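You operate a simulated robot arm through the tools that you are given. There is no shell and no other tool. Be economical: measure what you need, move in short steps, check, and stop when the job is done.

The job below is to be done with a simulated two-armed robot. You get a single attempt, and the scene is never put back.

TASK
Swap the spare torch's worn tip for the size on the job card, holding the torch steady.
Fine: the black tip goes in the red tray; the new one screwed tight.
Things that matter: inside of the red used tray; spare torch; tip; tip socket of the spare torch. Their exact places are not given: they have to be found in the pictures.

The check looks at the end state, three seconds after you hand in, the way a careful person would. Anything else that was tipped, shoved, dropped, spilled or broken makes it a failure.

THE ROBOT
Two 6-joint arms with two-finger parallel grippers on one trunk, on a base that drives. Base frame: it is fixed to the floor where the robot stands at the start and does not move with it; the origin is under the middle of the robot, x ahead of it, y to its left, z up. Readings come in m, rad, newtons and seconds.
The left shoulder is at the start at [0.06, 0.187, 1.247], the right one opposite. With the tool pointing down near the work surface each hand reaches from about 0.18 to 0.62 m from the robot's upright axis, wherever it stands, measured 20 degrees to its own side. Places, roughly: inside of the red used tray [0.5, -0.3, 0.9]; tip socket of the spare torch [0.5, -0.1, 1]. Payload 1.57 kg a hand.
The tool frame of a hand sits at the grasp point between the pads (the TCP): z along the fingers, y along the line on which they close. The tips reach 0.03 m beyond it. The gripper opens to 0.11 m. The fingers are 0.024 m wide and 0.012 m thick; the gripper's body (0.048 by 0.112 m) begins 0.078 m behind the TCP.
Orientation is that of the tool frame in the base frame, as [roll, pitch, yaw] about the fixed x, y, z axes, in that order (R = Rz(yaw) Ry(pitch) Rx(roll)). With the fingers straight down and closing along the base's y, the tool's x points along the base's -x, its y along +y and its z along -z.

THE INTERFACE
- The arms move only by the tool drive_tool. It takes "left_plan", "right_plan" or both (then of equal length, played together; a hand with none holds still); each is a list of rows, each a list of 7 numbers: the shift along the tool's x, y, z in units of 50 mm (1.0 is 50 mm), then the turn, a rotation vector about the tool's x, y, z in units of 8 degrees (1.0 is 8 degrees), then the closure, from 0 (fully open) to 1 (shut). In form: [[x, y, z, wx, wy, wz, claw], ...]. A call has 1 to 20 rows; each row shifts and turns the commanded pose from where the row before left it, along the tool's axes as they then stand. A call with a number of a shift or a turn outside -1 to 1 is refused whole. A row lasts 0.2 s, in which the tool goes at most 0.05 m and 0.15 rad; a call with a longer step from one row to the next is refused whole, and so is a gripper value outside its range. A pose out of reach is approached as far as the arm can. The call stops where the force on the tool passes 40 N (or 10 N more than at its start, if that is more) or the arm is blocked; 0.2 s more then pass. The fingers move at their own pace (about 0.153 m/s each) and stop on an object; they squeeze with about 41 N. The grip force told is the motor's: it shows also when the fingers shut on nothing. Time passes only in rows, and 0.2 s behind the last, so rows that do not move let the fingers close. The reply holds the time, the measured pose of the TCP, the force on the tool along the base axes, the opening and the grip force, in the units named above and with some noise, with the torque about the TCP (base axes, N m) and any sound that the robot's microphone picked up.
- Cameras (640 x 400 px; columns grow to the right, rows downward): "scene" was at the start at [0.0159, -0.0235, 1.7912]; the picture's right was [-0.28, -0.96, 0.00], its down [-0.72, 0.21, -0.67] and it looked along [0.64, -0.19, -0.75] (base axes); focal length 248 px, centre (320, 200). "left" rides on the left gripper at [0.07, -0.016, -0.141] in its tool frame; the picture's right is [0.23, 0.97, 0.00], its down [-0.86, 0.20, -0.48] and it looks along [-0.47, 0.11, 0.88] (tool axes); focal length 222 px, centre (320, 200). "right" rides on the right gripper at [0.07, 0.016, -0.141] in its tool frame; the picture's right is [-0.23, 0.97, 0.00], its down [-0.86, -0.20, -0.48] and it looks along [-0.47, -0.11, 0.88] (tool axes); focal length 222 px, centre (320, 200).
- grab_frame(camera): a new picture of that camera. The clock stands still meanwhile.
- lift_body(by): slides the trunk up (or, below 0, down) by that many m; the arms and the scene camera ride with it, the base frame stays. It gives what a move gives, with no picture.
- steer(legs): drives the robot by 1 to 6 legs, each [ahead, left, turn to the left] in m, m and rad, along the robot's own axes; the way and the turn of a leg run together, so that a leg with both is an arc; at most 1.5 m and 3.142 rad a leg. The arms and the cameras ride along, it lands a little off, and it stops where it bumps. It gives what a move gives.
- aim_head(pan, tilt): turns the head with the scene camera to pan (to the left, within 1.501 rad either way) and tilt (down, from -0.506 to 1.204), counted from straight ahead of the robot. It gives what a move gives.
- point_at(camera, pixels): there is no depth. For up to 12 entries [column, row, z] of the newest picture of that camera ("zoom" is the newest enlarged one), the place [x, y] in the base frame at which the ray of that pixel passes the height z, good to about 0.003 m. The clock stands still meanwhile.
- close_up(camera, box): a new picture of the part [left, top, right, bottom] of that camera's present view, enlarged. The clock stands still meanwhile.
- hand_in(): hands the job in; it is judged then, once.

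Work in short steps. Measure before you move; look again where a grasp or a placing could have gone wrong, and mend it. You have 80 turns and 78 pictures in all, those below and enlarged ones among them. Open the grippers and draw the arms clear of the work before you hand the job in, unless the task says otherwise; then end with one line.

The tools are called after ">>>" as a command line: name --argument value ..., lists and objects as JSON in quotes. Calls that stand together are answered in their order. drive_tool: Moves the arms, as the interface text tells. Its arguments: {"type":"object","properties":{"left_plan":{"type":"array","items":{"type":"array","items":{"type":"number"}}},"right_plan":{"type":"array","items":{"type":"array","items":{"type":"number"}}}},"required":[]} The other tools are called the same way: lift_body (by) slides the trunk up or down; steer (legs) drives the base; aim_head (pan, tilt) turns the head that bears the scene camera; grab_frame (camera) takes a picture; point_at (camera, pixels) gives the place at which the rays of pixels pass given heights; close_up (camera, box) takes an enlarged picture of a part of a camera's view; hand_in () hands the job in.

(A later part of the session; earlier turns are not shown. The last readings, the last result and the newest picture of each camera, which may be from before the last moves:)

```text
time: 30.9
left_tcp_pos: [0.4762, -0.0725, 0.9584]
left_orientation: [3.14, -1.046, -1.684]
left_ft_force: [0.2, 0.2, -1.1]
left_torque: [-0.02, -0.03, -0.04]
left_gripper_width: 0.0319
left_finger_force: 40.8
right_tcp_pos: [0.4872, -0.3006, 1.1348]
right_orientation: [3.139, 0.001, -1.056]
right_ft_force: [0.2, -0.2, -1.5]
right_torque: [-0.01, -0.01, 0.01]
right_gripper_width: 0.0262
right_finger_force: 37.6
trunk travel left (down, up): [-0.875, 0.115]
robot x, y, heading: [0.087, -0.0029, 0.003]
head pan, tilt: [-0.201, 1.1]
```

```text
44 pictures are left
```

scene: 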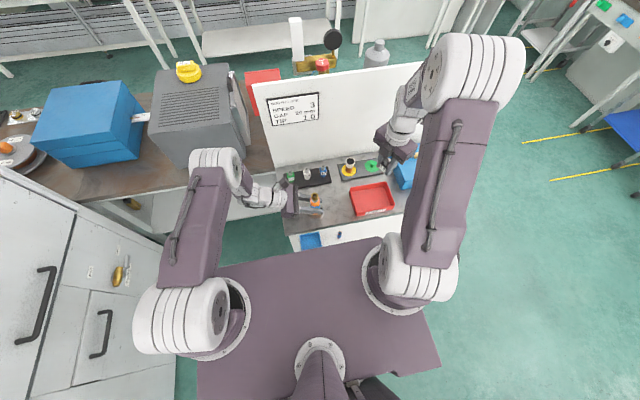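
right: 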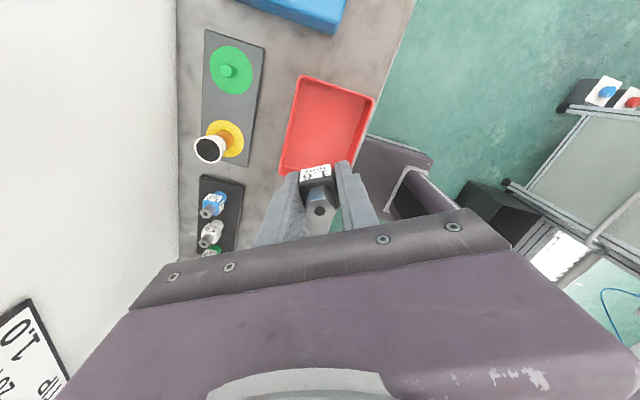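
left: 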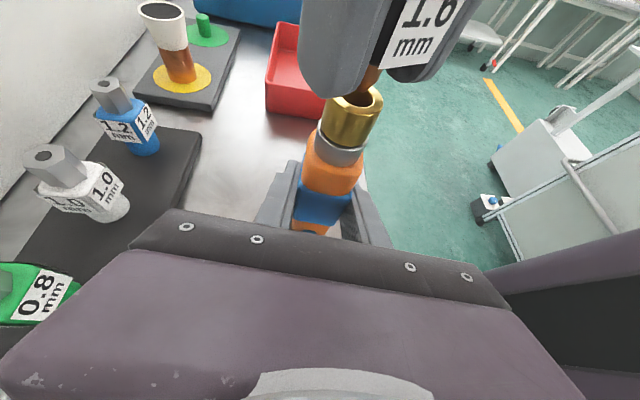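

I verify the tray's centre: right view ~(326,128), scene view ~(372,199).

>>> point_at --camera "right" --pixels '[[328, 126, 0.905], [300, 78, 0.93], [375, 98, 0.93], [278, 172, 0.93]]'

>>> point_at --camera "scene" --pixels '[[372, 199, 0.905], [350, 189, 0.93], [357, 216, 0.9], [386, 182, 0.93], [395, 208, 0.92], [317, 171, 0.97], [307, 172, 0.97]]'

>>> close_up --camera "scene" --box '[330, 130, 430, 230]'

```text
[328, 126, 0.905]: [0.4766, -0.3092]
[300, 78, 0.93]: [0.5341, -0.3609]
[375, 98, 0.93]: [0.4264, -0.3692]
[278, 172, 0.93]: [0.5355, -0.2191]
```

```text
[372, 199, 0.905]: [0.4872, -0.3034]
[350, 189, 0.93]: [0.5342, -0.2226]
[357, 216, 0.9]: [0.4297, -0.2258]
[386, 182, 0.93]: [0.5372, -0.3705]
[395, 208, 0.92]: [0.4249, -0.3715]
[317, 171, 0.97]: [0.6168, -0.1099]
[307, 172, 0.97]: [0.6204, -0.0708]
```

```text
4.00 times, centred on (380, 180) of scene
```

zoom: 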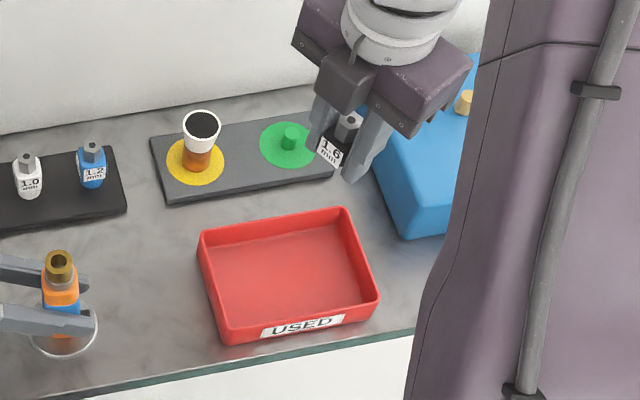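

Tray centre ≈ (0.481,-0.297); the TCP is over it. I descend to z≈0.95 and, if no contact stops it, go on slowly.

>>> drive_tool --right_plan '[[0.02, -0.05, 0.9, 0, 0, 0, 1], [0, 0, 0.9, 0, 0, 0, 1], [0, 0, 0.9, 0, 0, 0, 1], [0, 0, 0.6, 0, 0, 0, 1], [0, 0, 0.2, 0, 0, 0, 1], [0, 0, 0.15, 0, 0, 0, 1]]'

>>> close_up --camera "scene" --box '[330, 150, 410, 230]'

```text
time: 32.3
left_tcp_pos: [0.4775, -0.0739, 0.9595]
left_orientation: [3.14, -1.044, -1.682]
left_ft_force: [0.6, 0.0, -0.2]
left_torque: [0.03, 0.0, -0.01]
left_gripper_width: 0.0317
left_finger_force: 40.5
right_tcp_pos: [0.4903, -0.2995, 0.9527]
right_orientation: [-3.141, 0.001, -1.055]
right_ft_force: [-0.3, 0.1, 0.0]
right_torque: [0.02, -0.01, 0.01]
right_gripper_width: 0.026
right_finger_force: 37.2
trunk travel left (down, up): [-0.875, 0.115]
robot x, y, heading: [0.0853, -0.0013, 0.002]
head pan, tilt: [-0.201, 1.1]
```

```text
5.00 times, centred on (370, 190) of scene
```

zoom: 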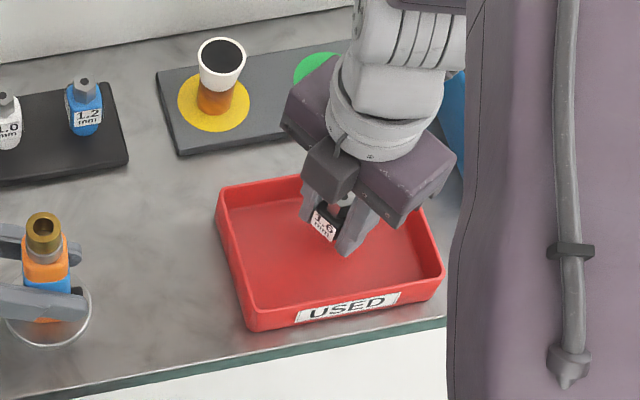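

Inside the tray, slightly far side; I shift 8 mm toward the robot, lower 8 mm more and release.

>>> drive_tool --right_plan '[[-0.08, 0.14, 0.08, 0, 0, 0, 1], [0, 0, 0.08, 0, 0, 0, 1], [0, 0, 0, 0, 0, 0, 0.7], [0, 0, 0, 0, 0, 0, 0.5], [0, 0, 0, 0, 0, 0, 0.5]]'

>>> close_up --camera "scene" --box '[330, 150, 410, 230]'

```text
time: 33.5
left_tcp_pos: [0.4771, -0.0722, 0.9585]
left_orientation: [3.14, -1.044, -1.683]
left_ft_force: [-0.8, 0.6, -1.1]
left_torque: [0.03, 0.06, 0.01]
left_gripper_width: 0.032
left_finger_force: 40.3
right_tcp_pos: [0.4813, -0.2991, 0.9432]
right_orientation: [3.142, 0.001, -1.054]
right_ft_force: [-0.7, 0.2, -0.5]
right_torque: [0.02, 0.01, -0.02]
right_gripper_width: 0.0547
right_finger_force: 0.1
trunk travel left (down, up): [-0.875, 0.115]
robot x, y, heading: [0.0847, -0.0006, 0.002]
head pan, tilt: [-0.201, 1.1]
```

```text
5.00 times, centred on (370, 190) of scene
```

zoom: 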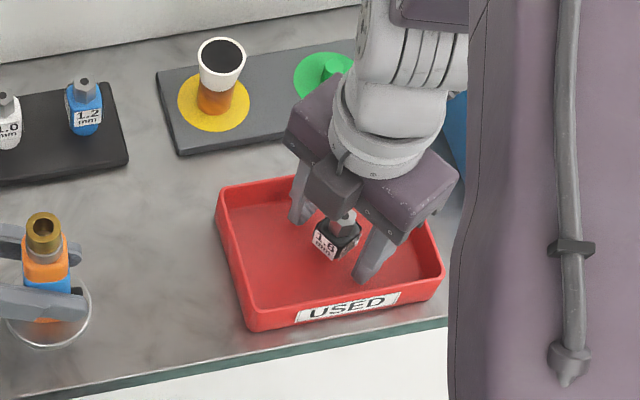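

Released. I rise straight up 0.2 m, and measure the panel's foot line to judge the room near the rack.

>>> drive_tool --right_plan '[[0, 0, -0.9, 0, 0, 0, 0.5], [0, 0, -0.9, 0, 0, 0, 0.5], [0, 0, -0.9, 0, 0, 0, 0.5], [0, 0, -0.9, 0, 0, 0, 0.5], [0, 0, 0, 0, 0, 0, 0.5]]'

>>> close_up --camera "scene" --box '[250, 70, 430, 230]'

>>> point_at --camera "scene" --pixels '[[276, 165, 0.9], [340, 153, 0.9], [252, 84, 1.3], [252, 84, 1.2], [252, 84, 1.1], [307, 171, 0.97]]'

```text
time: 34.7
left_tcp_pos: [0.4769, -0.0741, 0.9592]
left_orientation: [3.139, -1.047, -1.681]
left_ft_force: [-1.2, 0.8, -0.6]
left_torque: [0.18, 0.06, 0.02]
left_gripper_width: 0.0317
left_finger_force: 40.2
right_tcp_pos: [0.4847, -0.2989, 1.1228]
right_orientation: [3.141, -0.001, -1.055]
right_ft_force: [0.7, -0.2, -0.9]
right_torque: [-0.02, 0.0, -0.02]
right_gripper_width: 0.0548
right_finger_force: 0.0
trunk travel left (down, up): [-0.875, 0.115]
robot x, y, heading: [0.089, -0.002, -0.004]
head pan, tilt: [-0.201, 1.1]
```

```text
2.50 times, centred on (340, 150) of scene
```

zoom: 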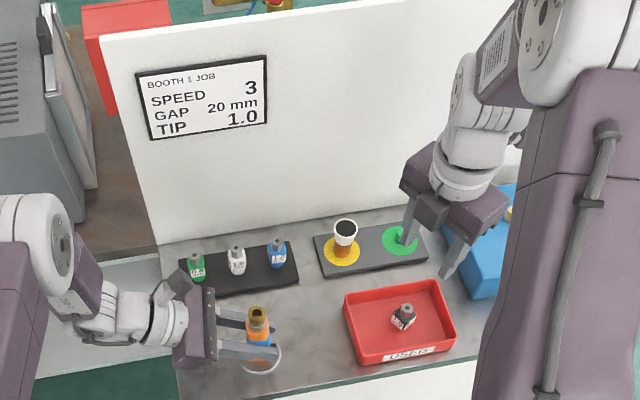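

```text
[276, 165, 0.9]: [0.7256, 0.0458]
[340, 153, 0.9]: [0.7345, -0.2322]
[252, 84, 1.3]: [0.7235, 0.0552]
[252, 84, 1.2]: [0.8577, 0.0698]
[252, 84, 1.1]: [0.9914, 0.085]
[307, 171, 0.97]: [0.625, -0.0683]
```

Panel face is at x≈0.715, leaving ~3 cm for the gripper with the closing line along x at the rack. The black tip stands in the tray. I turn to yaw -96.5° and move above the white tip (0.625,-0.068).

>>> drive_tool --right_plan '[[0, 0, 0, 0, 0, 1, 0.4], [0, 0, 0, 0, 0, 1, 0.4], [0, 0, 0, 0, 0, 1, 0.4], [0, 0, 0, 0, 0, 1, 0.4], [0, 0, 0, 0, 0, 0.5, 0.4], [-0.82, -0.39, 0, 0, 0, 0, 0.4], [-0.82, -0.39, 0, 0, 0, 0, 0.4], [-0.82, -0.39, 0, 0, 0, 0, 0.4], [-0.82, -0.39, 0, 0, 0, 0, 0.4], [-0.82, -0.39, 0, 0, 0, 0, 0.4], [-0.82, -0.39, 0, 0, 0, 0, 0.4], [0, 0, 0, 0, 0, 0, 0.4]]'

>>> grab_frame --camera "right"

>>> grab_frame --camera "scene"

>>> grab_frame --camera "left"

```text
time: 37.3
left_tcp_pos: [0.4763, -0.0738, 0.9594]
left_orientation: [-3.141, -1.046, -1.682]
left_ft_force: [0.3, -0.2, -0.6]
left_torque: [-0.02, -0.01, 0.01]
left_gripper_width: 0.0318
left_finger_force: 40.3
right_tcp_pos: [0.6238, -0.0681, 1.1216]
right_orientation: [-3.142, 0.0, -1.683]
right_ft_force: [0.7, 0.6, 0.0]
right_torque: [0.03, 0.01, 0.01]
right_gripper_width: 0.0662
right_finger_force: 0.1
trunk travel left (down, up): [-0.875, 0.115]
robot x, y, heading: [0.0857, 0.0028, -0.003]
head pan, tilt: [-0.201, 1.1]
```

```text
39 pictures are left
```

right: 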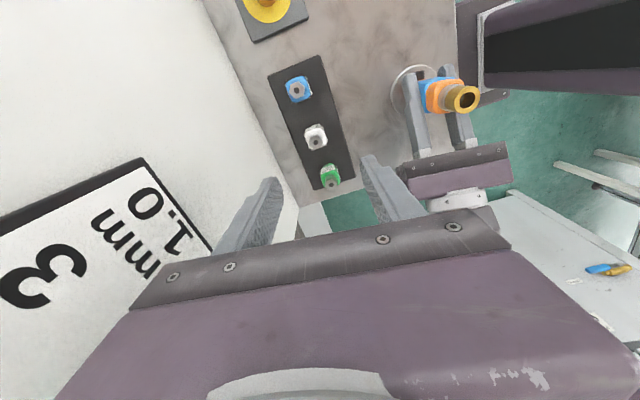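

```text
38 pictures are left
```

scene: 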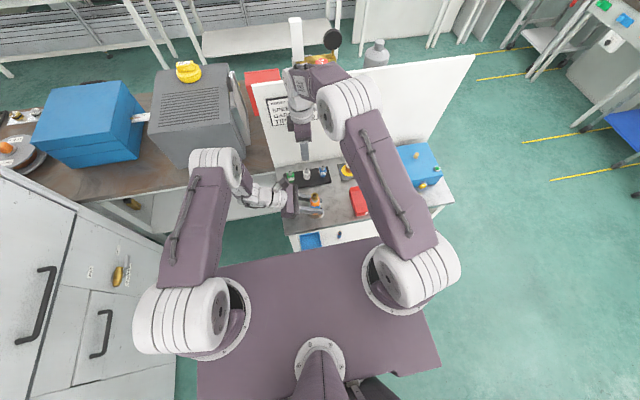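

```text
37 pictures are left
```

left: 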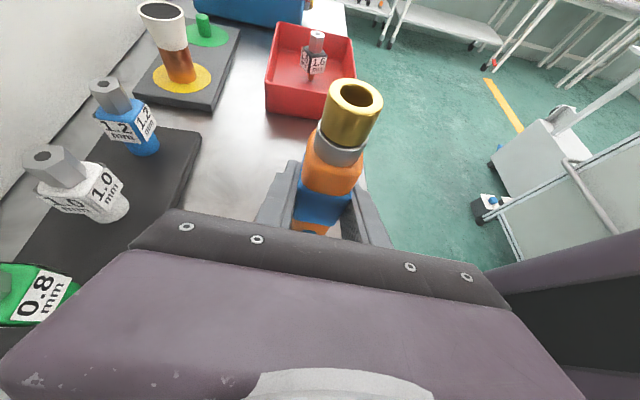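

I zoom on the white tip in the right view and triangulate it and the socket using three cameras.

>>> close_up --camera "right" --box '[270, 90, 350, 190]'

>>> point_at --camera "right" --pixels '[[313, 143, 0.97], [313, 143, 0.96], [462, 98, 1.037], [462, 98, 1.045], [462, 98, 1.03]]'

>>> point_at --camera "left" --pixels '[[43, 157, 0.97], [43, 157, 0.96], [357, 95, 1.037], [357, 95, 1.045], [357, 95, 1.03]]'

>>> point_at --camera "scene" --pixels '[[307, 171, 0.97], [316, 196, 1.037]]'

>>> close_up --camera "scene" --box '[280, 155, 350, 215]'

```text
4.00 times, centred on (310, 140) of right
```

zoom: 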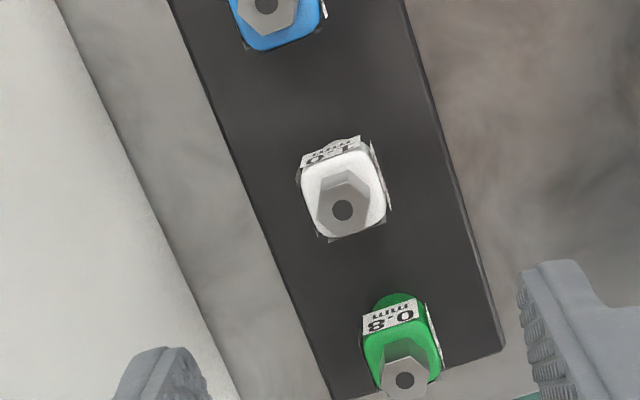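

```text
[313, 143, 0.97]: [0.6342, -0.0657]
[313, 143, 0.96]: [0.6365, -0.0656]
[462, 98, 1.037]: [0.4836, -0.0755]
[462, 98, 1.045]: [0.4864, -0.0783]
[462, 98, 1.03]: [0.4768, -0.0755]
```

```text
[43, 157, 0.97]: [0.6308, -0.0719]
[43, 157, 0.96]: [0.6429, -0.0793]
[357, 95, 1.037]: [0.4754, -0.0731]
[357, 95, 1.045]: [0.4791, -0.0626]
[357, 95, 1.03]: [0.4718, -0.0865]
```

```text
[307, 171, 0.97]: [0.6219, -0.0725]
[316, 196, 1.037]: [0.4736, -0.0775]
```

```text
6.67 times, centred on (315, 185) of scene
```

zoom: 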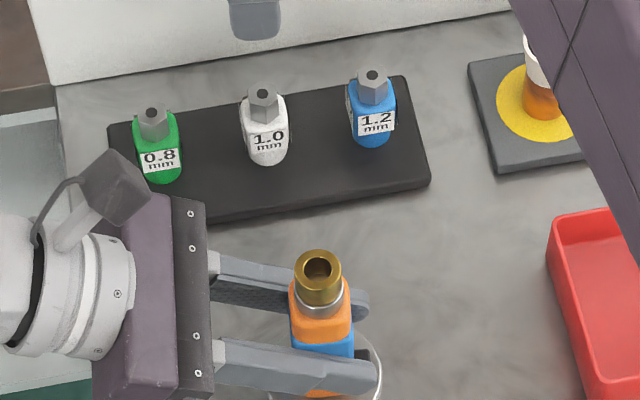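

I measure the rack's and tip's orientation from the scene zoom, and re-measure the white hex centre.

>>> point_at --camera "zoom" --pixels '[[108, 127, 0.91], [402, 76, 0.91], [430, 183, 0.91], [264, 91, 0.97], [264, 91, 0.965], [318, 267, 1.037]]'

>>> point_at --camera "right" --pixels '[[315.75, 142.5, 0.97], [315.75, 142.5, 0.965], [308.75, 150.5, 0.945], [327, 144.5, 0.945], [272.3, 90, 0.91], [311, 180, 0.91], [331.2, 90, 0.91], [355, 177.5, 0.91]]'

```text
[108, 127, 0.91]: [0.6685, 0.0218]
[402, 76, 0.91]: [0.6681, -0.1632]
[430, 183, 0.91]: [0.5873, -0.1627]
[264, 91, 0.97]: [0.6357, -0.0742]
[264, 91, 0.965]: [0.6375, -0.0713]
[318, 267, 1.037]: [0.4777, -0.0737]
```

```text
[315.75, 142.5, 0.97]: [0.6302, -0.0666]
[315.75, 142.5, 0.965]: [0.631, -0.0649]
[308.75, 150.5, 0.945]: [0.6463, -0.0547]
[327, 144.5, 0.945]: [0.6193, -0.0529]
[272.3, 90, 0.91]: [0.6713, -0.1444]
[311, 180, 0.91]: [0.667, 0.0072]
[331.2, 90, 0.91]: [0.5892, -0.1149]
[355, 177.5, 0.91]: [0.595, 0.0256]
```

Rack and tip are nearly square to the base axes; tip centre ≈ (0.632,-0.068), top ≈0.968. I turn 4.5° back, shift 8 mm and descend to z≈0.95, then look.

>>> drive_tool --right_plan '[[0, 0, 0, 0, 0, -0.55, 0.4], [0, -0.16, 0, 0, 0, 0, 0.4], [0, 0, 0.9, 0, 0, 0, 0.4], [0, 0, 0.9, 0, 0, 0, 0.4], [0, 0, 0.9, 0, 0, 0, 0.4], [0, 0, 0.4, 0, 0, 0, 0.4], [0, 0, 0.3, 0, 0, 0, 0.4], [0, 0, 0, 0, 0, 0, 0.4]]'

>>> grab_frame --camera "left"

>>> grab_frame --camera "right"

```text
time: 39.1
left_tcp_pos: [0.4761, -0.0729, 0.9583]
left_orientation: [3.141, -1.045, -1.682]
left_ft_force: [-0.1, 1.0, 0.1]
left_torque: [0.03, -0.07, -0.02]
left_gripper_width: 0.0317
left_finger_force: 40.7
right_tcp_pos: [0.6348, -0.0712, 0.956]
right_orientation: [3.14, -0.001, -1.606]
right_ft_force: [-0.3, -0.3, 0.6]
right_torque: [0.02, 0.01, -0.01]
right_gripper_width: 0.0663
right_finger_force: 0.2
trunk travel left (down, up): [-0.875, 0.115]
robot x, y, heading: [0.0889, -0.0004, -0.002]
head pan, tilt: [-0.201, 1.1]
```

```text
34 pictures are left
```

left: 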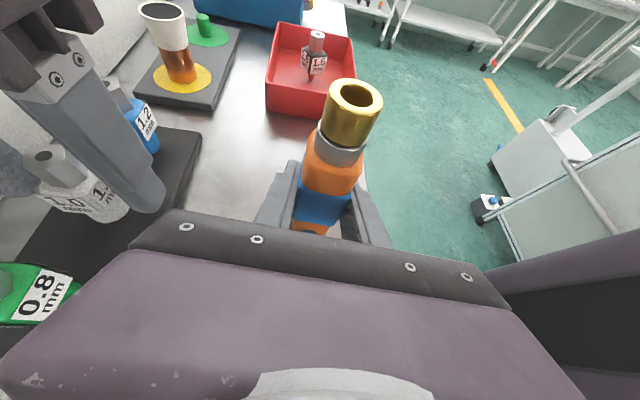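

```text
33 pictures are left
```

right: 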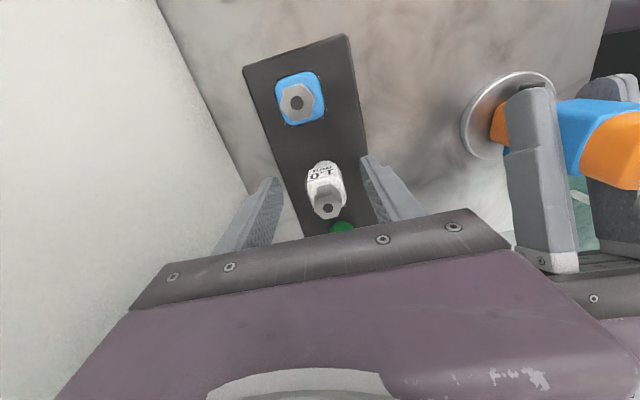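

The tip is between the fingers. I check the hex position (328,208) against the TCP.

>>> point_at --camera "right" --pixels '[[328, 208, 0.968], [328, 208, 0.963], [326, 176, 0.945]]'

>>> close_up --camera "right" --box '[240, 130, 420, 240]'

```text
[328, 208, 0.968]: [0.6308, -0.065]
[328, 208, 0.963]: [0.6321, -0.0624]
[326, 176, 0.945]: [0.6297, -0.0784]
```

```text
3.56 times, centred on (330, 185) of right
```

zoom: 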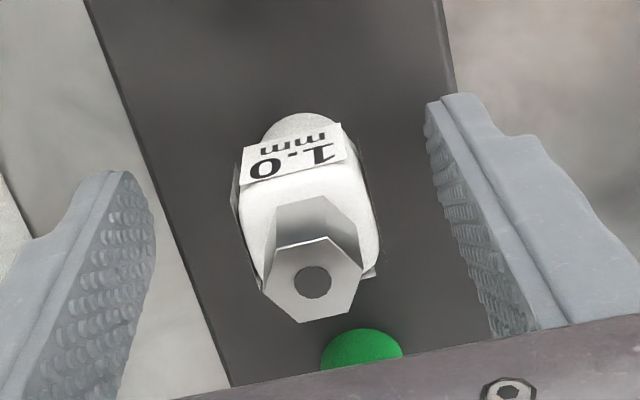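

I correct by (-4,+3) mm, lower 6 mm, and close on the white body.

>>> drive_tool --right_plan '[[-0.06, 0.08, 0.12, 0, 0, 0, 0.4], [0, 0, 0, 0, 0, 0, 0.6], [0, 0, 0, 0, 0, 0, 0.8], [0, 0, 0, 0, 0, 0, 1], [0, 0, 0, 0, 0, 0, 1]]'

>>> close_up --camera "right" --box '[240, 130, 420, 240]'

```text
time: 40.3
left_tcp_pos: [0.4764, -0.0736, 0.9586]
left_orientation: [3.138, -1.045, -1.682]
left_ft_force: [1.0, 0.5, -0.1]
left_torque: [0.08, -0.01, -0.05]
left_gripper_width: 0.0319
left_finger_force: 40.4
right_tcp_pos: [0.6296, -0.0663, 0.9488]
right_orientation: [-3.14, 0.0, -1.606]
right_ft_force: [0.3, -0.2, -0.3]
right_torque: [0.01, -0.03, -0.01]
right_gripper_width: 0.0259
right_finger_force: 37.7
trunk travel left (down, up): [-0.875, 0.115]
robot x, y, heading: [0.0862, -0.0004, -0.002]
head pan, tilt: [-0.201, 1.1]
```

```text
3.56 times, centred on (330, 185) of right
```

zoom: 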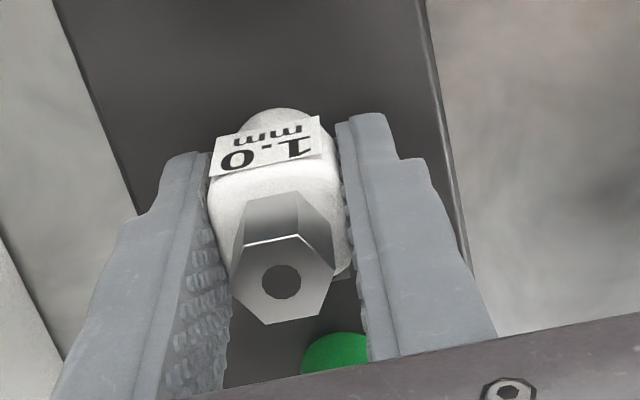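

Grip 25.9 mm on white body. I lift: first 30 mm, then up to z≈1.14.

>>> drive_tool --right_plan '[[0, 0, -0.3, 0, 0, 0, 1], [0, 0, -0.4, 0, 0, 0, 1], [0, 0, -0.8, 0, 0, 0, 1], [0, 0, -0.8, 0, 0, 0, 1], [0, 0, -0.8, 0, 0, 0, 1], [0, 0, -0.8, 0, 0, 0, 1], [0, 0, 0, 0, 0, 0, 1]]'

>>> grab_frame --camera "right"

>>> close_up --camera "scene" --box '[270, 130, 370, 230]'

```text
time: 41.9
left_tcp_pos: [0.475, -0.0738, 0.9593]
left_orientation: [3.14, -1.048, -1.682]
left_ft_force: [-0.6, 0.2, 0.1]
left_torque: [0.09, 0.03, 0.0]
left_gripper_width: 0.0315
left_finger_force: 40.5
right_tcp_pos: [0.6286, -0.065, 1.1416]
right_orientation: [-3.141, 0.001, -1.606]
right_ft_force: [0.2, -0.7, -0.4]
right_torque: [-0.01, -0.03, 0.02]
right_gripper_width: 0.0262
right_finger_force: 36.9
trunk travel left (down, up): [-0.875, 0.115]
robot x, y, heading: [0.0891, -0.0063, -0.001]
head pan, tilt: [-0.201, 1.1]
```

```text
30 pictures are left
```

right: 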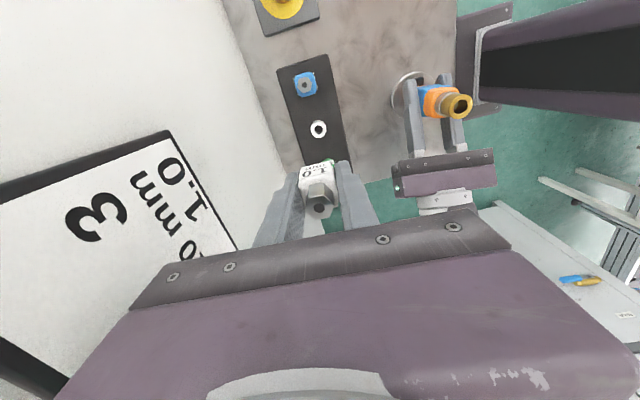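

```text
4.00 times, centred on (320, 180) of scene
```

zoom: 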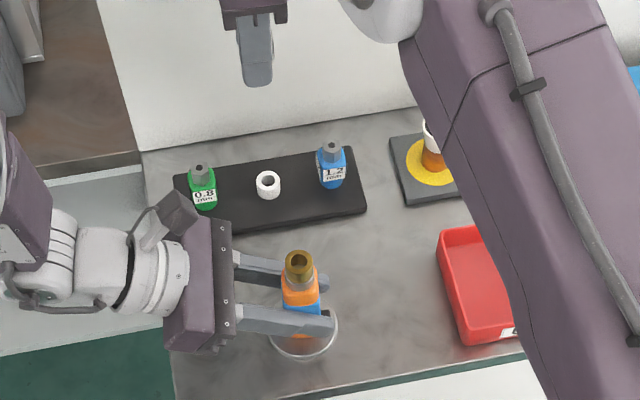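

The tip is out of its ring holder. I check the tip's offset from the TCP via the hex at (319,207).

>>> close_up --camera "right" --box '[270, 140, 380, 240]'

>>> point_at --camera "right" --pixels '[[319, 207, 1.16], [319, 207, 1.155], [456, 107, 1.037]]'

```text
4.00 times, centred on (325, 190) of right
```

zoom: 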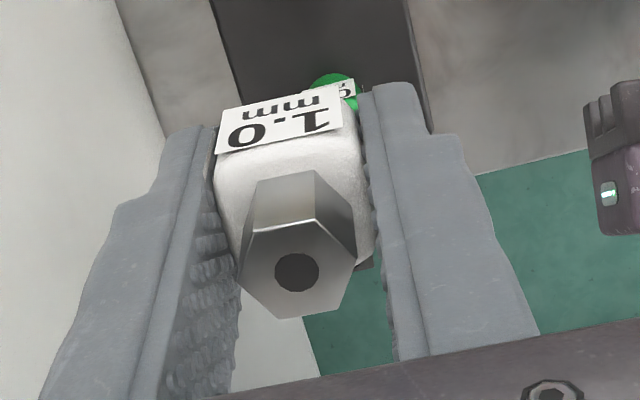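

```text
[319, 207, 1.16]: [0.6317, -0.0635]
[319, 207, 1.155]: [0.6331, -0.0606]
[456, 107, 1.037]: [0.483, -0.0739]
```

Offset is ~1 mm. I move over the socket at (0.4765,-0.0735), staying at z 1.14.

>>> drive_tool --right_plan '[[0.07, 0.758, 0, 0, 0, 0, 1], [0.07, 0.758, 0, 0, 0, 0, 1], [0.07, 0.758, 0, 0, 0, 0, 1], [0.07, 0.758, 0, 0, 0, 0, 1], [0, 0, 0, 0, 0, 0, 1]]'

>>> grab_frame --camera "left"

>>> close_up --camera "scene" --box '[280, 140, 350, 220]'

```text
time: 43.1
left_tcp_pos: [0.476, -0.0731, 0.9587]
left_orientation: [3.138, -1.048, -1.68]
left_ft_force: [-1.2, -0.2, 0.3]
left_torque: [0.13, 0.05, 0.03]
left_gripper_width: 0.0315
left_finger_force: 40.1
right_tcp_pos: [0.4763, -0.0747, 1.1438]
right_orientation: [-3.141, 0.0, -1.604]
right_ft_force: [0.4, -0.2, -0.4]
right_torque: [0.02, 0.04, 0.02]
right_gripper_width: 0.0261
right_finger_force: 37.2
trunk travel left (down, up): [-0.875, 0.115]
robot x, y, heading: [0.0894, 0.0009, 0.004]
head pan, tilt: [-0.201, 1.1]
```

```text
27 pictures are left
```

left: 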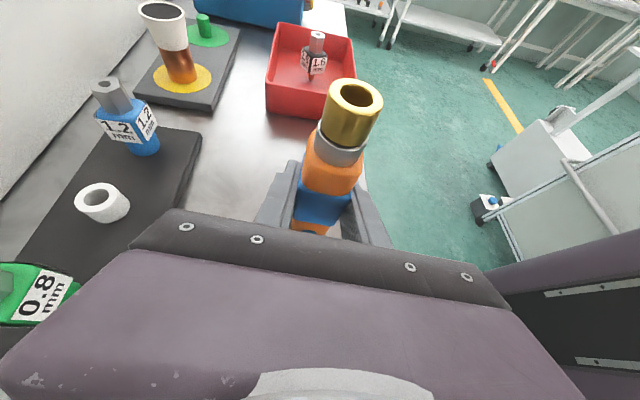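

```text
5.00 times, centred on (315, 180) of scene
```

zoom: 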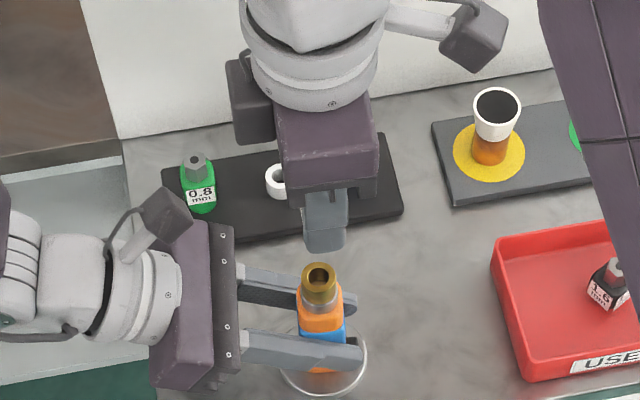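

The tip is still above the left camera's view. I lower 30 mm and look for the stud over the socket.

>>> drive_tool --right_plan '[[0, 0, 0.3, 0, 0, 0, 1], [0, 0, 0.3, 0, 0, 0, 1], [0, 0, 0, 0, 0, 0, 1]]'

>>> close_up --camera "left" --box '[280, 0, 440, 130]'

>>> close_up --camera "scene" --box '[290, 160, 340, 220]'

```text
time: 43.9
left_tcp_pos: [0.477, -0.0735, 0.9593]
left_orientation: [-3.141, -1.044, -1.681]
left_ft_force: [-0.4, 0.9, 0.0]
left_torque: [0.07, 0.0, 0.03]
left_gripper_width: 0.0318
left_finger_force: 40.3
right_tcp_pos: [0.4774, -0.0765, 1.1134]
right_orientation: [-3.141, 0.0, -1.605]
right_ft_force: [0.3, 0.3, 0.2]
right_torque: [-0.01, -0.01, 0.02]
right_gripper_width: 0.026
right_finger_force: 37.4
trunk travel left (down, up): [-0.875, 0.115]
robot x, y, heading: [0.0874, 0.0043, -0.001]
head pan, tilt: [-0.201, 1.1]
```

```text
3.08 times, centred on (360, 65) of left
```

zoom: 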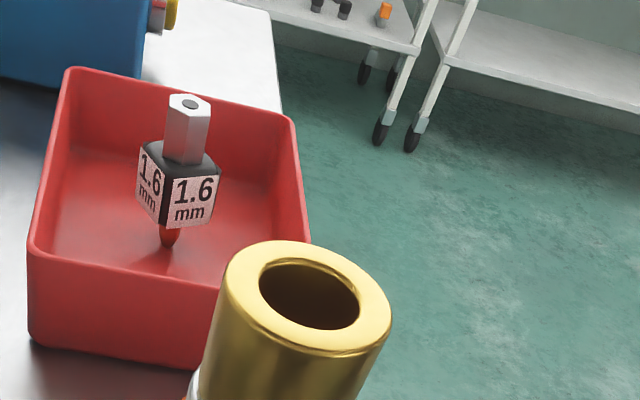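

```text
6.67 times, centred on (315, 190) of scene
```

zoom: 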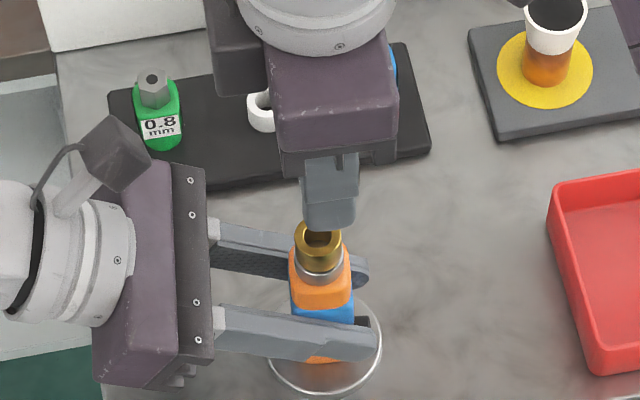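

Still not in view; I lower 20 mm more with a 3 mm y correction.

>>> drive_tool --right_plan '[[-0.04, 0, 0.2, 0, 0, 0, 1], [0, 0, 0.15, 0, 0, 0, 1], [0, 0, 0, 0, 0, 0, 1]]'

>>> close_up --camera "left" --box '[280, 0, 440, 130]'

```text
time: 44.7
left_tcp_pos: [0.4768, -0.0733, 0.9587]
left_orientation: [3.139, -1.046, -1.681]
left_ft_force: [0.1, 0.3, 0.5]
left_torque: [0.08, -0.01, 0.04]
left_gripper_width: 0.0317
left_finger_force: 41.1
right_tcp_pos: [0.4771, -0.0736, 1.0964]
right_orientation: [-3.142, 0.001, -1.606]
right_ft_force: [0.2, 0.1, -0.5]
right_torque: [0.02, 0.0, -0.02]
right_gripper_width: 0.0261
right_finger_force: 36.7
trunk travel left (down, up): [-0.875, 0.115]
robot x, y, heading: [0.089, 0.0025, -0.0]
head pan, tilt: [-0.201, 1.1]
```

```text
3.08 times, centred on (360, 65) of left
```

zoom: 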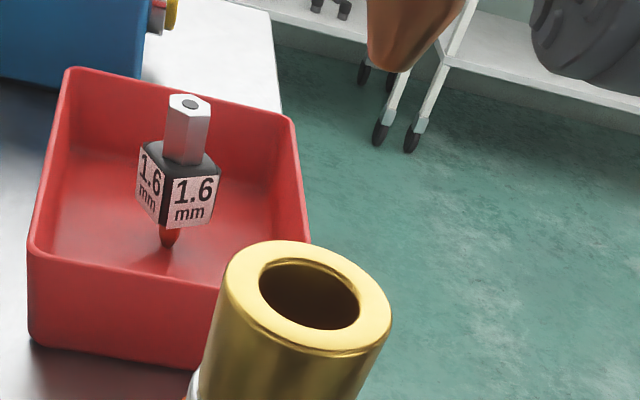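

The copper stud (390,70 in zoom) lines up along the torch axis above the socket (310,295). I lower 18 mm more and look again.

>>> drive_tool --right_plan '[[0, 0, 0.18, 0, 0, 0, 1], [0, 0, 0.16, 0, 0, 0, 1], [0, 0, 0, 0, 0, 0, 1]]'

>>> close_up --camera "left" --box '[280, 0, 440, 130]'

>>> close_up --camera "scene" --box '[290, 160, 340, 220]'

```text
time: 45.5
left_tcp_pos: [0.4772, -0.0728, 0.9584]
left_orientation: [3.14, -1.046, -1.681]
left_ft_force: [0.5, 0.4, 0.4]
left_torque: [0.07, -0.01, 0.0]
left_gripper_width: 0.0316
left_finger_force: 40.3
right_tcp_pos: [0.4778, -0.0736, 1.0787]
right_orientation: [-3.141, -0.001, -1.606]
right_ft_force: [-0.3, 0.1, -0.5]
right_torque: [0.0, 0.0, -0.01]
right_gripper_width: 0.0262
right_finger_force: 37.5
trunk travel left (down, up): [-0.875, 0.115]
robot x, y, heading: [0.0867, 0.0013, 0.002]
head pan, tilt: [-0.201, 1.1]
```

```text
3.08 times, centred on (360, 65) of left
```

zoom: 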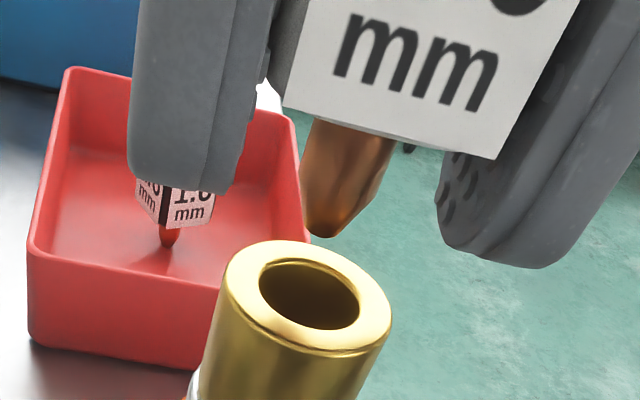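

```text
6.67 times, centred on (315, 190) of scene
```

zoom: 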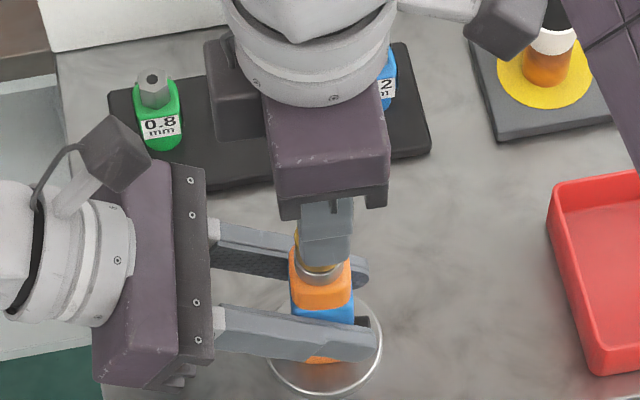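

I compute where the stud bottom's ray (360.6,74.7) passes compared with the socket centre (357,95).

>>> point_at --camera "left" --pixels '[[360.6, 74.7, 1.03], [360.6, 74.7, 1.037], [360.6, 74.7, 1.044], [360.6, 74.7, 1.05], [356.8, 95.2, 1.03], [356.8, 95.2, 1.037], [356.8, 95.2, 1.044]]'

>>> grab_frame --camera "right"

```text
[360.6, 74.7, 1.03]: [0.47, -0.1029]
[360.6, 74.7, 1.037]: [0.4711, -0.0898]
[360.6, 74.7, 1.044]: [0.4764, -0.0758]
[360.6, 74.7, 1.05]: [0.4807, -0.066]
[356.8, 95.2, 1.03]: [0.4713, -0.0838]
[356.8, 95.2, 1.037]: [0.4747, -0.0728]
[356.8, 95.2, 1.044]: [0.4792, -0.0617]
```

```text
20 pictures are left
```

right: 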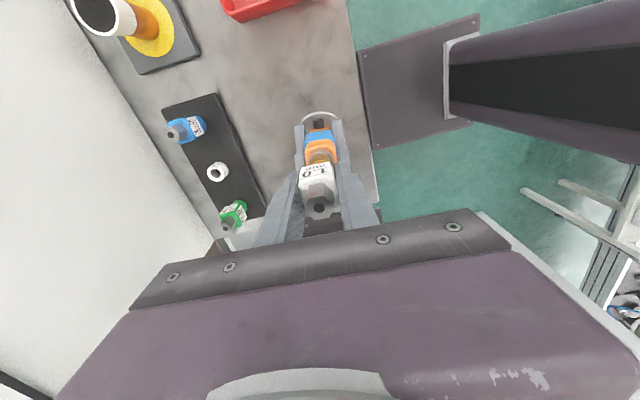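

Stud bottom is ~8 mm above the rim and ~1.5–2 mm too far in +x. I shift 1.5 mm and lower 9 mm.

>>> drive_tool --right_plan '[[0, 0.03, 0, 0, 0, 0, 1], [0, 0, 0.06, 0, 0, 0, 1], [0, 0, 0.06, 0, 0, 0, 1], [0, 0, 0.06, 0, 0, 0, 1]]'

>>> close_up --camera "left" --box '[280, 0, 440, 130]'

```text
time: 46.5
left_tcp_pos: [0.4776, -0.072, 0.9581]
left_orientation: [3.14, -1.044, -1.684]
left_ft_force: [-0.2, -0.3, -0.1]
left_torque: [0.04, 0.02, 0.03]
left_gripper_width: 0.0317
left_finger_force: 40.7
right_tcp_pos: [0.4756, -0.0738, 1.07]
right_orientation: [3.141, -0.001, -1.606]
right_ft_force: [-0.1, -0.2, -1.0]
right_torque: [-0.01, 0.0, 0.01]
right_gripper_width: 0.0259
right_finger_force: 37.3
trunk travel left (down, up): [-0.875, 0.115]
robot x, y, heading: [0.0879, -0.0021, -0.001]
head pan, tilt: [-0.201, 1.1]
```

```text
3.08 times, centred on (360, 65) of left
```

zoom: 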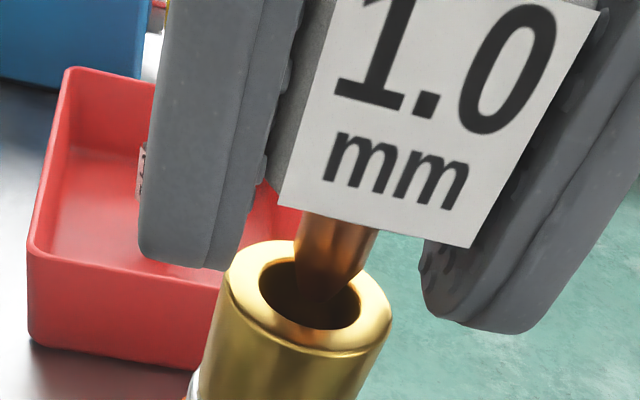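

The stud is entering the hole, centred. I lower 8 mm more slowly, watching force.

>>> drive_tool --right_plan '[[0, 0, 0.04, 0, 0, 0, 1], [0, 0, 0.04, 0, 0, 0, 1], [0, 0, 0.04, 0, 0, 0, 1], [0, 0, 0.04, 0, 0, 0, 1]]'

>>> close_up --camera "left" --box '[280, 0, 440, 130]'

```text
time: 47.5
left_tcp_pos: [0.477, -0.0729, 0.9578]
left_orientation: [3.139, -1.046, -1.682]
left_ft_force: [-1.7, -6.7, 0.3]
left_torque: [0.54, -0.17, -0.01]
left_gripper_width: 0.032
left_finger_force: 41.4
right_tcp_pos: [0.477, -0.0724, 1.0621]
right_orientation: [-3.138, 0.001, -1.606]
right_ft_force: [2.4, 6.6, 0.7]
right_torque: [0.19, -0.06, 0.01]
right_gripper_width: 0.0261
right_finger_force: 37.0
trunk travel left (down, up): [-0.875, 0.115]
robot x, y, heading: [0.0875, -0.0007, -0.001]
head pan, tilt: [-0.201, 1.1]
```

```text
3.08 times, centred on (360, 65) of left
```

zoom: 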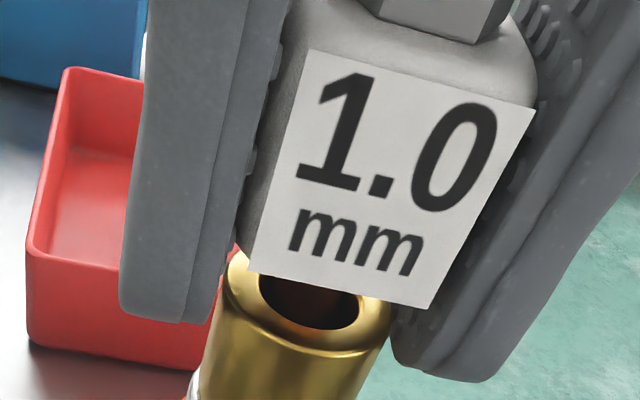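

Side force +6.6 N in y: I shift ~1 mm toward +y, 0.5 mm in +x, and lower further.

>>> drive_tool --right_plan '[[-0.02, -0.008, 0, 0, 0, 0, 1], [0, 0, 0.04, 0, 0, 0, 1], [0, 0, 0.04, 0, 0, 0, 1], [0, 0, 0, 0, 0, 0, 1]]'

```text
time: 48.5
left_tcp_pos: [0.4776, -0.0729, 0.9593]
left_orientation: [3.141, -1.046, -1.681]
left_ft_force: [-0.7, 0.3, 1.0]
left_torque: [0.03, 0.01, 0.01]
left_gripper_width: 0.0315
left_finger_force: 40.0
right_tcp_pos: [0.4753, -0.0728, 1.0567]
right_orientation: [3.139, 0.001, -1.608]
right_ft_force: [1.0, -0.5, -0.7]
right_torque: [-0.03, 0.0, 0.02]
right_gripper_width: 0.0261
right_finger_force: 37.2
trunk travel left (down, up): [-0.875, 0.115]
robot x, y, heading: [0.0862, 0.0016, 0.002]
head pan, tilt: [-0.201, 1.1]
```

Forces nil at z 1.0567. I look, then continue lowering until light contact.

>>> drive_tool --right_plan '[[0, 0, 0.03, 0, 0, 0, 1], [0, 0, 0.03, 0, 0, 0, 1]]'

>>> close_up --camera "left" --box '[280, 0, 440, 130]'

```text
time: 49.1
left_tcp_pos: [0.4751, -0.0728, 0.9594]
left_orientation: [3.14, -1.043, -1.682]
left_ft_force: [5.5, -6.9, -16.4]
left_torque: [-0.54, -0.01, 0.24]
left_gripper_width: 0.0315
left_finger_force: 40.6
right_tcp_pos: [0.4763, -0.071, 1.0558]
right_orientation: [-3.138, 0.001, -1.607]
right_ft_force: [-1.5, 3.4, 33.7]
right_torque: [0.01, 0.08, -0.01]
right_gripper_width: 0.026
right_finger_force: 37.4
trunk travel left (down, up): [-0.875, 0.115]
robot x, y, heading: [0.0868, 0.0012, 0.001]
head pan, tilt: [-0.201, 1.1]
```

```text
3.08 times, centred on (360, 65) of left
```

zoom: 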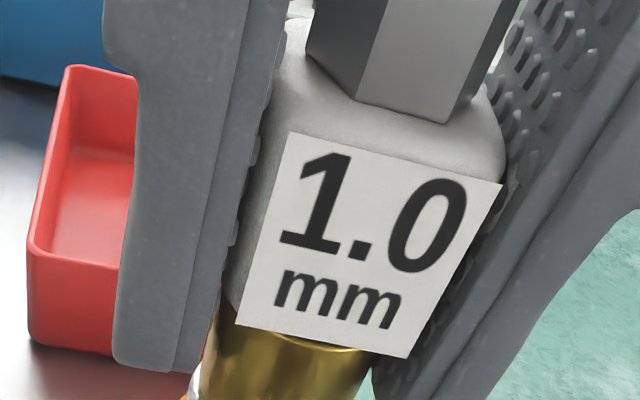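

Contact: 34 N at z≈1.056, body on the rim. I ease 0.6 mm and turn clockwise 80°, watching.

>>> drive_tool --right_plan '[[0, 0, -0.012, 0, 0, 0, 1], [0, 0, 0, 0, 0, 1, 1], [0, 0, 0, 0, 0, 1, 1], [0, 0, 0, 0, 0, 1, 1], [0, 0, 0, 0, 0, 1, 1], [0, 0, 0, 0, 0, 1, 1], [0, 0, 0, 0, 0, 1, 1], [0, 0, 0, 0, 0, 1, 1], [0, 0, 0, 0, 0, 1, 1], [0, 0, 0, 0, 0, 1, 1], [0, 0, 0, 0, 0, 1, 1]]'

```text
time: 51.5
left_tcp_pos: [0.4758, -0.0717, 0.9586]
left_orientation: [3.137, -1.046, -1.682]
left_ft_force: [-22.2, 17.2, 2.9]
left_torque: [-1.49, -1.19, -0.05]
left_gripper_width: 0.0318
left_finger_force: 40.2
right_tcp_pos: [0.477, -0.0729, 1.0537]
right_orientation: [-3.141, 0.002, -3.006]
right_ft_force: [22.5, -17.2, -6.2]
right_torque: [-0.12, -0.93, 0.01]
right_gripper_width: 0.0262
right_finger_force: 37.3
trunk travel left (down, up): [-0.875, 0.115]
robot x, y, heading: [0.0884, 0.0016, 0.001]
head pan, tilt: [-0.201, 1.1]
```

It screws in: z-force dropped from push to −6 N, the tip is being drawn down. I relieve the side force (+1,-0.8 mm) and continue 80°, following down.

>>> drive_tool --right_plan '[[-0.018, -0.019, 0.01, 0, 0, 0, 1], [0, 0, 0, 0, 0, 1, 1], [0, 0, 0, 0, 0, 1, 1], [0, 0, 0, 0, 0, 1, 1], [0, 0, 0, 0, 0, 1, 1], [0, 0, 0.01, 0, 0, 1, 1]]'

```text
time: 52.9
left_tcp_pos: [0.4767, -0.0726, 0.9581]
left_orientation: [3.141, -1.045, -1.683]
left_ft_force: [2.3, -2.1, -4.3]
left_torque: [-0.11, -0.02, -1.06]
left_gripper_width: 0.032
left_finger_force: 40.3
right_tcp_pos: [0.4765, -0.0734, 1.0524]
right_orientation: [-3.141, -0.003, 2.583]
right_ft_force: [-1.3, 1.9, 6.1]
right_torque: [0.4, 0.16, 1.04]
right_gripper_width: 0.035
right_finger_force: 41.1
trunk travel left (down, up): [-0.875, 0.115]
robot x, y, heading: [0.0854, -0.0001, -0.001]
head pan, tilt: [-0.201, 1.1]
```

Torque is now 1.04 N·m and the fingers have been forced to 35 mm: the tip is at its stop and the grip slips over corners. I open the right gripper and look.

>>> drive_tool --right_plan '[[0, 0, 0, 0, 0, 0, 0.4], [0, 0, 0, 0, 0, 0, 0.4], [0, 0, -0.9, 0, 0, 0, 0.4], [0, 0, -0.9, 0, 0, 0, 0.4], [0, 0, 0, 0, 0, 0, 0.4]]'

>>> close_up --camera "left" --box '[280, 0, 440, 130]'

>>> close_up --camera "right" --box '[270, 90, 370, 170]'

```text
time: 54.1
left_tcp_pos: [0.4778, -0.0728, 0.9588]
left_orientation: [3.138, -1.047, -1.68]
left_ft_force: [-0.1, -0.2, 0.7]
left_torque: [0.1, 0.05, 0.01]
left_gripper_width: 0.0318
left_finger_force: 40.4
right_tcp_pos: [0.4777, -0.0744, 1.1422]
right_orientation: [3.141, 0.0, 2.582]
right_ft_force: [-0.8, 0.2, -0.3]
right_torque: [0.03, 0.01, 0.01]
right_gripper_width: 0.0661
right_finger_force: 0.0
trunk travel left (down, up): [-0.875, 0.115]
robot x, y, heading: [0.0878, 0.0035, -0.002]
head pan, tilt: [-0.201, 1.1]
```

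```text
3.08 times, centred on (360, 65) of left
```

zoom: 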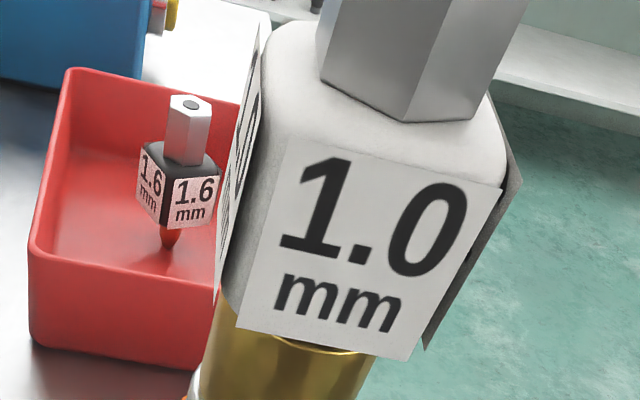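

```text
5.00 times, centred on (320, 130) of right
```

zoom: 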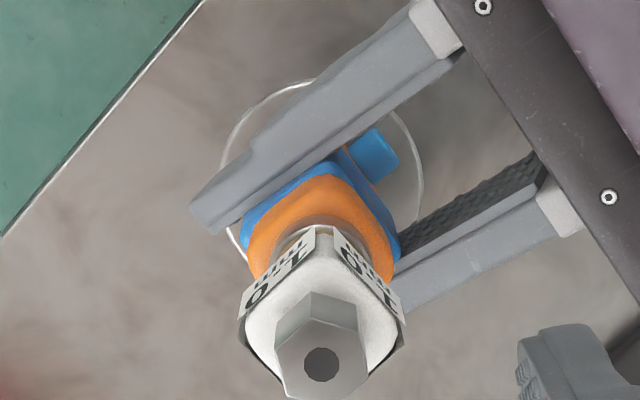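

The tip turned about 90° until aligned with the torch flats, then the grip slipped 30°. To confirm tightness I rotate the gripper back 30°, regrip and apply a small clockwise turn reading the torque.

>>> drive_tool --right_plan '[[0, 0, 0, 0, 0, -0.94, 0.4], [0, 0, 0, 0, 0, -0.94, 0.4], [0, 0, 0, 0, 0, -0.94, 0.4], [0, 0, 0, 0, 0, -0.94, 0.4], [0, 0, 0.8, 0, 0, 0, 0.4], [0, 0, 0.8, 0, 0, 0, 0.4], [0, 0, 0, 0, 0, 0, 0.7], [0, 0, 0, 0, 0, 0, 1], [0, 0, 0, 0, 0, 0, 1]]'

```text
time: 56.1
left_tcp_pos: [0.4775, -0.0716, 0.96]
left_orientation: [3.141, -1.047, -1.683]
left_ft_force: [-1.9, 5.4, -0.3]
left_torque: [-0.44, -0.1, 0.01]
left_gripper_width: 0.0319
left_finger_force: 40.4
right_tcp_pos: [0.4776, -0.0728, 1.0649]
right_orientation: [-3.141, -0.001, 3.109]
right_ft_force: [1.1, -7.1, -2.7]
right_torque: [-0.2, -0.05, 0.0]
right_gripper_width: 0.0258
right_finger_force: 37.2
trunk travel left (down, up): [-0.875, 0.115]
robot x, y, heading: [0.0875, -0.0043, -0.003]
head pan, tilt: [-0.201, 1.1]
```

Gripped flush (25.8 mm). I apply a small clockwise turn of 12°.

>>> drive_tool --right_plan '[[0, 0, 0, 0, 0, 0.5, 1], [0, 0, 0, 0, 0, 0.5, 1], [0, 0, 0, 0, 0, 0.5, 1]]'

```text
time: 56.9
left_tcp_pos: [0.4752, -0.0728, 0.9586]
left_orientation: [3.14, -1.045, -1.684]
left_ft_force: [-7.6, 12.5, -0.9]
left_torque: [-0.76, -0.41, -1.33]
left_gripper_width: 0.0321
left_finger_force: 41.0
right_tcp_pos: [0.4787, -0.0733, 1.0645]
right_orientation: [3.14, 0.004, 2.9]
right_ft_force: [9.6, -14.0, 7.3]
right_torque: [-0.59, -0.51, 1.34]
right_gripper_width: 0.0293
right_finger_force: 39.0
trunk travel left (down, up): [-0.875, 0.115]
robot x, y, heading: [0.089, 0.0002, 0.001]
head pan, tilt: [-0.201, 1.1]
```

The tip resists with 1.34 N·m: tight. I open the right hand, rise, and carry it away to the right.

>>> drive_tool --right_plan '[[0, 0, 0, 0, 0, 0, 0.4], [0, 0, 0, 0, 0, 0, 0.4], [0, 0, -0.9, 0, 0, 0, 0.4], [0, 0, -0.9, 0, 0, 0, 0.4], [0, 0, -0.9, 0, 0, 0, 0.4], [0, 0, -0.9, 0, 0, 0, 0.4], [0, 0, -0.9, 0, 0, 0, 0.4], [0, -0.9, 0, 0, 0, 0, 0.4], [0, -0.9, 0, 0, 0, 0, 0.4], [0, -0.9, 0, 0, 0, 0, 0.4], [0, -0.9, 0, 0, 0, 0, 0.4], [0, 0, 0, 0, 0, 0, 0.4]]'

>>> close_up --camera "scene" --box '[260, 140, 360, 230]'

>>> close_up --camera "left" --box '[250, 0, 450, 250]'

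```text
time: 59.5
left_tcp_pos: [0.4768, -0.0735, 0.9585]
left_orientation: [3.141, -1.047, -1.683]
left_ft_force: [-1.3, -0.7, -0.7]
left_torque: [0.07, 0.01, 0.0]
left_gripper_width: 0.032
left_finger_force: 40.5
right_tcp_pos: [0.4353, -0.2482, 1.2907]
right_orientation: [-3.141, 0.0, 2.899]
right_ft_force: [-0.3, 0.0, 0.1]
right_torque: [-0.02, -0.02, 0.0]
right_gripper_width: 0.0658
right_finger_force: 0.0
trunk travel left (down, up): [-0.875, 0.115]
robot x, y, heading: [0.0885, -0.0001, 0.004]
head pan, tilt: [-0.201, 1.1]
```

```text
4.44 times, centred on (310, 185) of scene
```

zoom: 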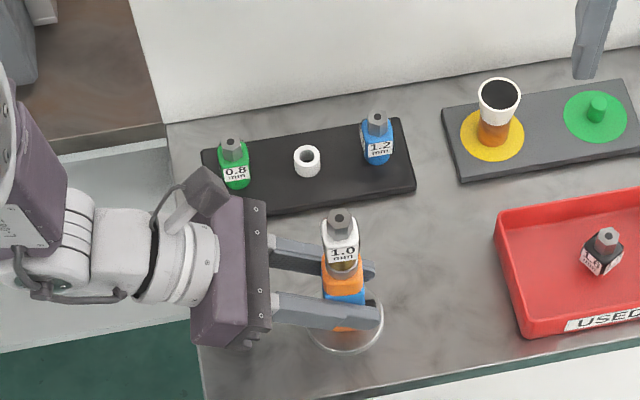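

```text
1.60 times, centred on (350, 125) of left
```

zoom: 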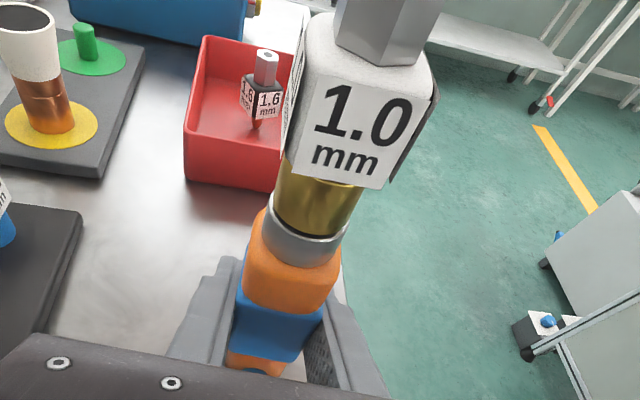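

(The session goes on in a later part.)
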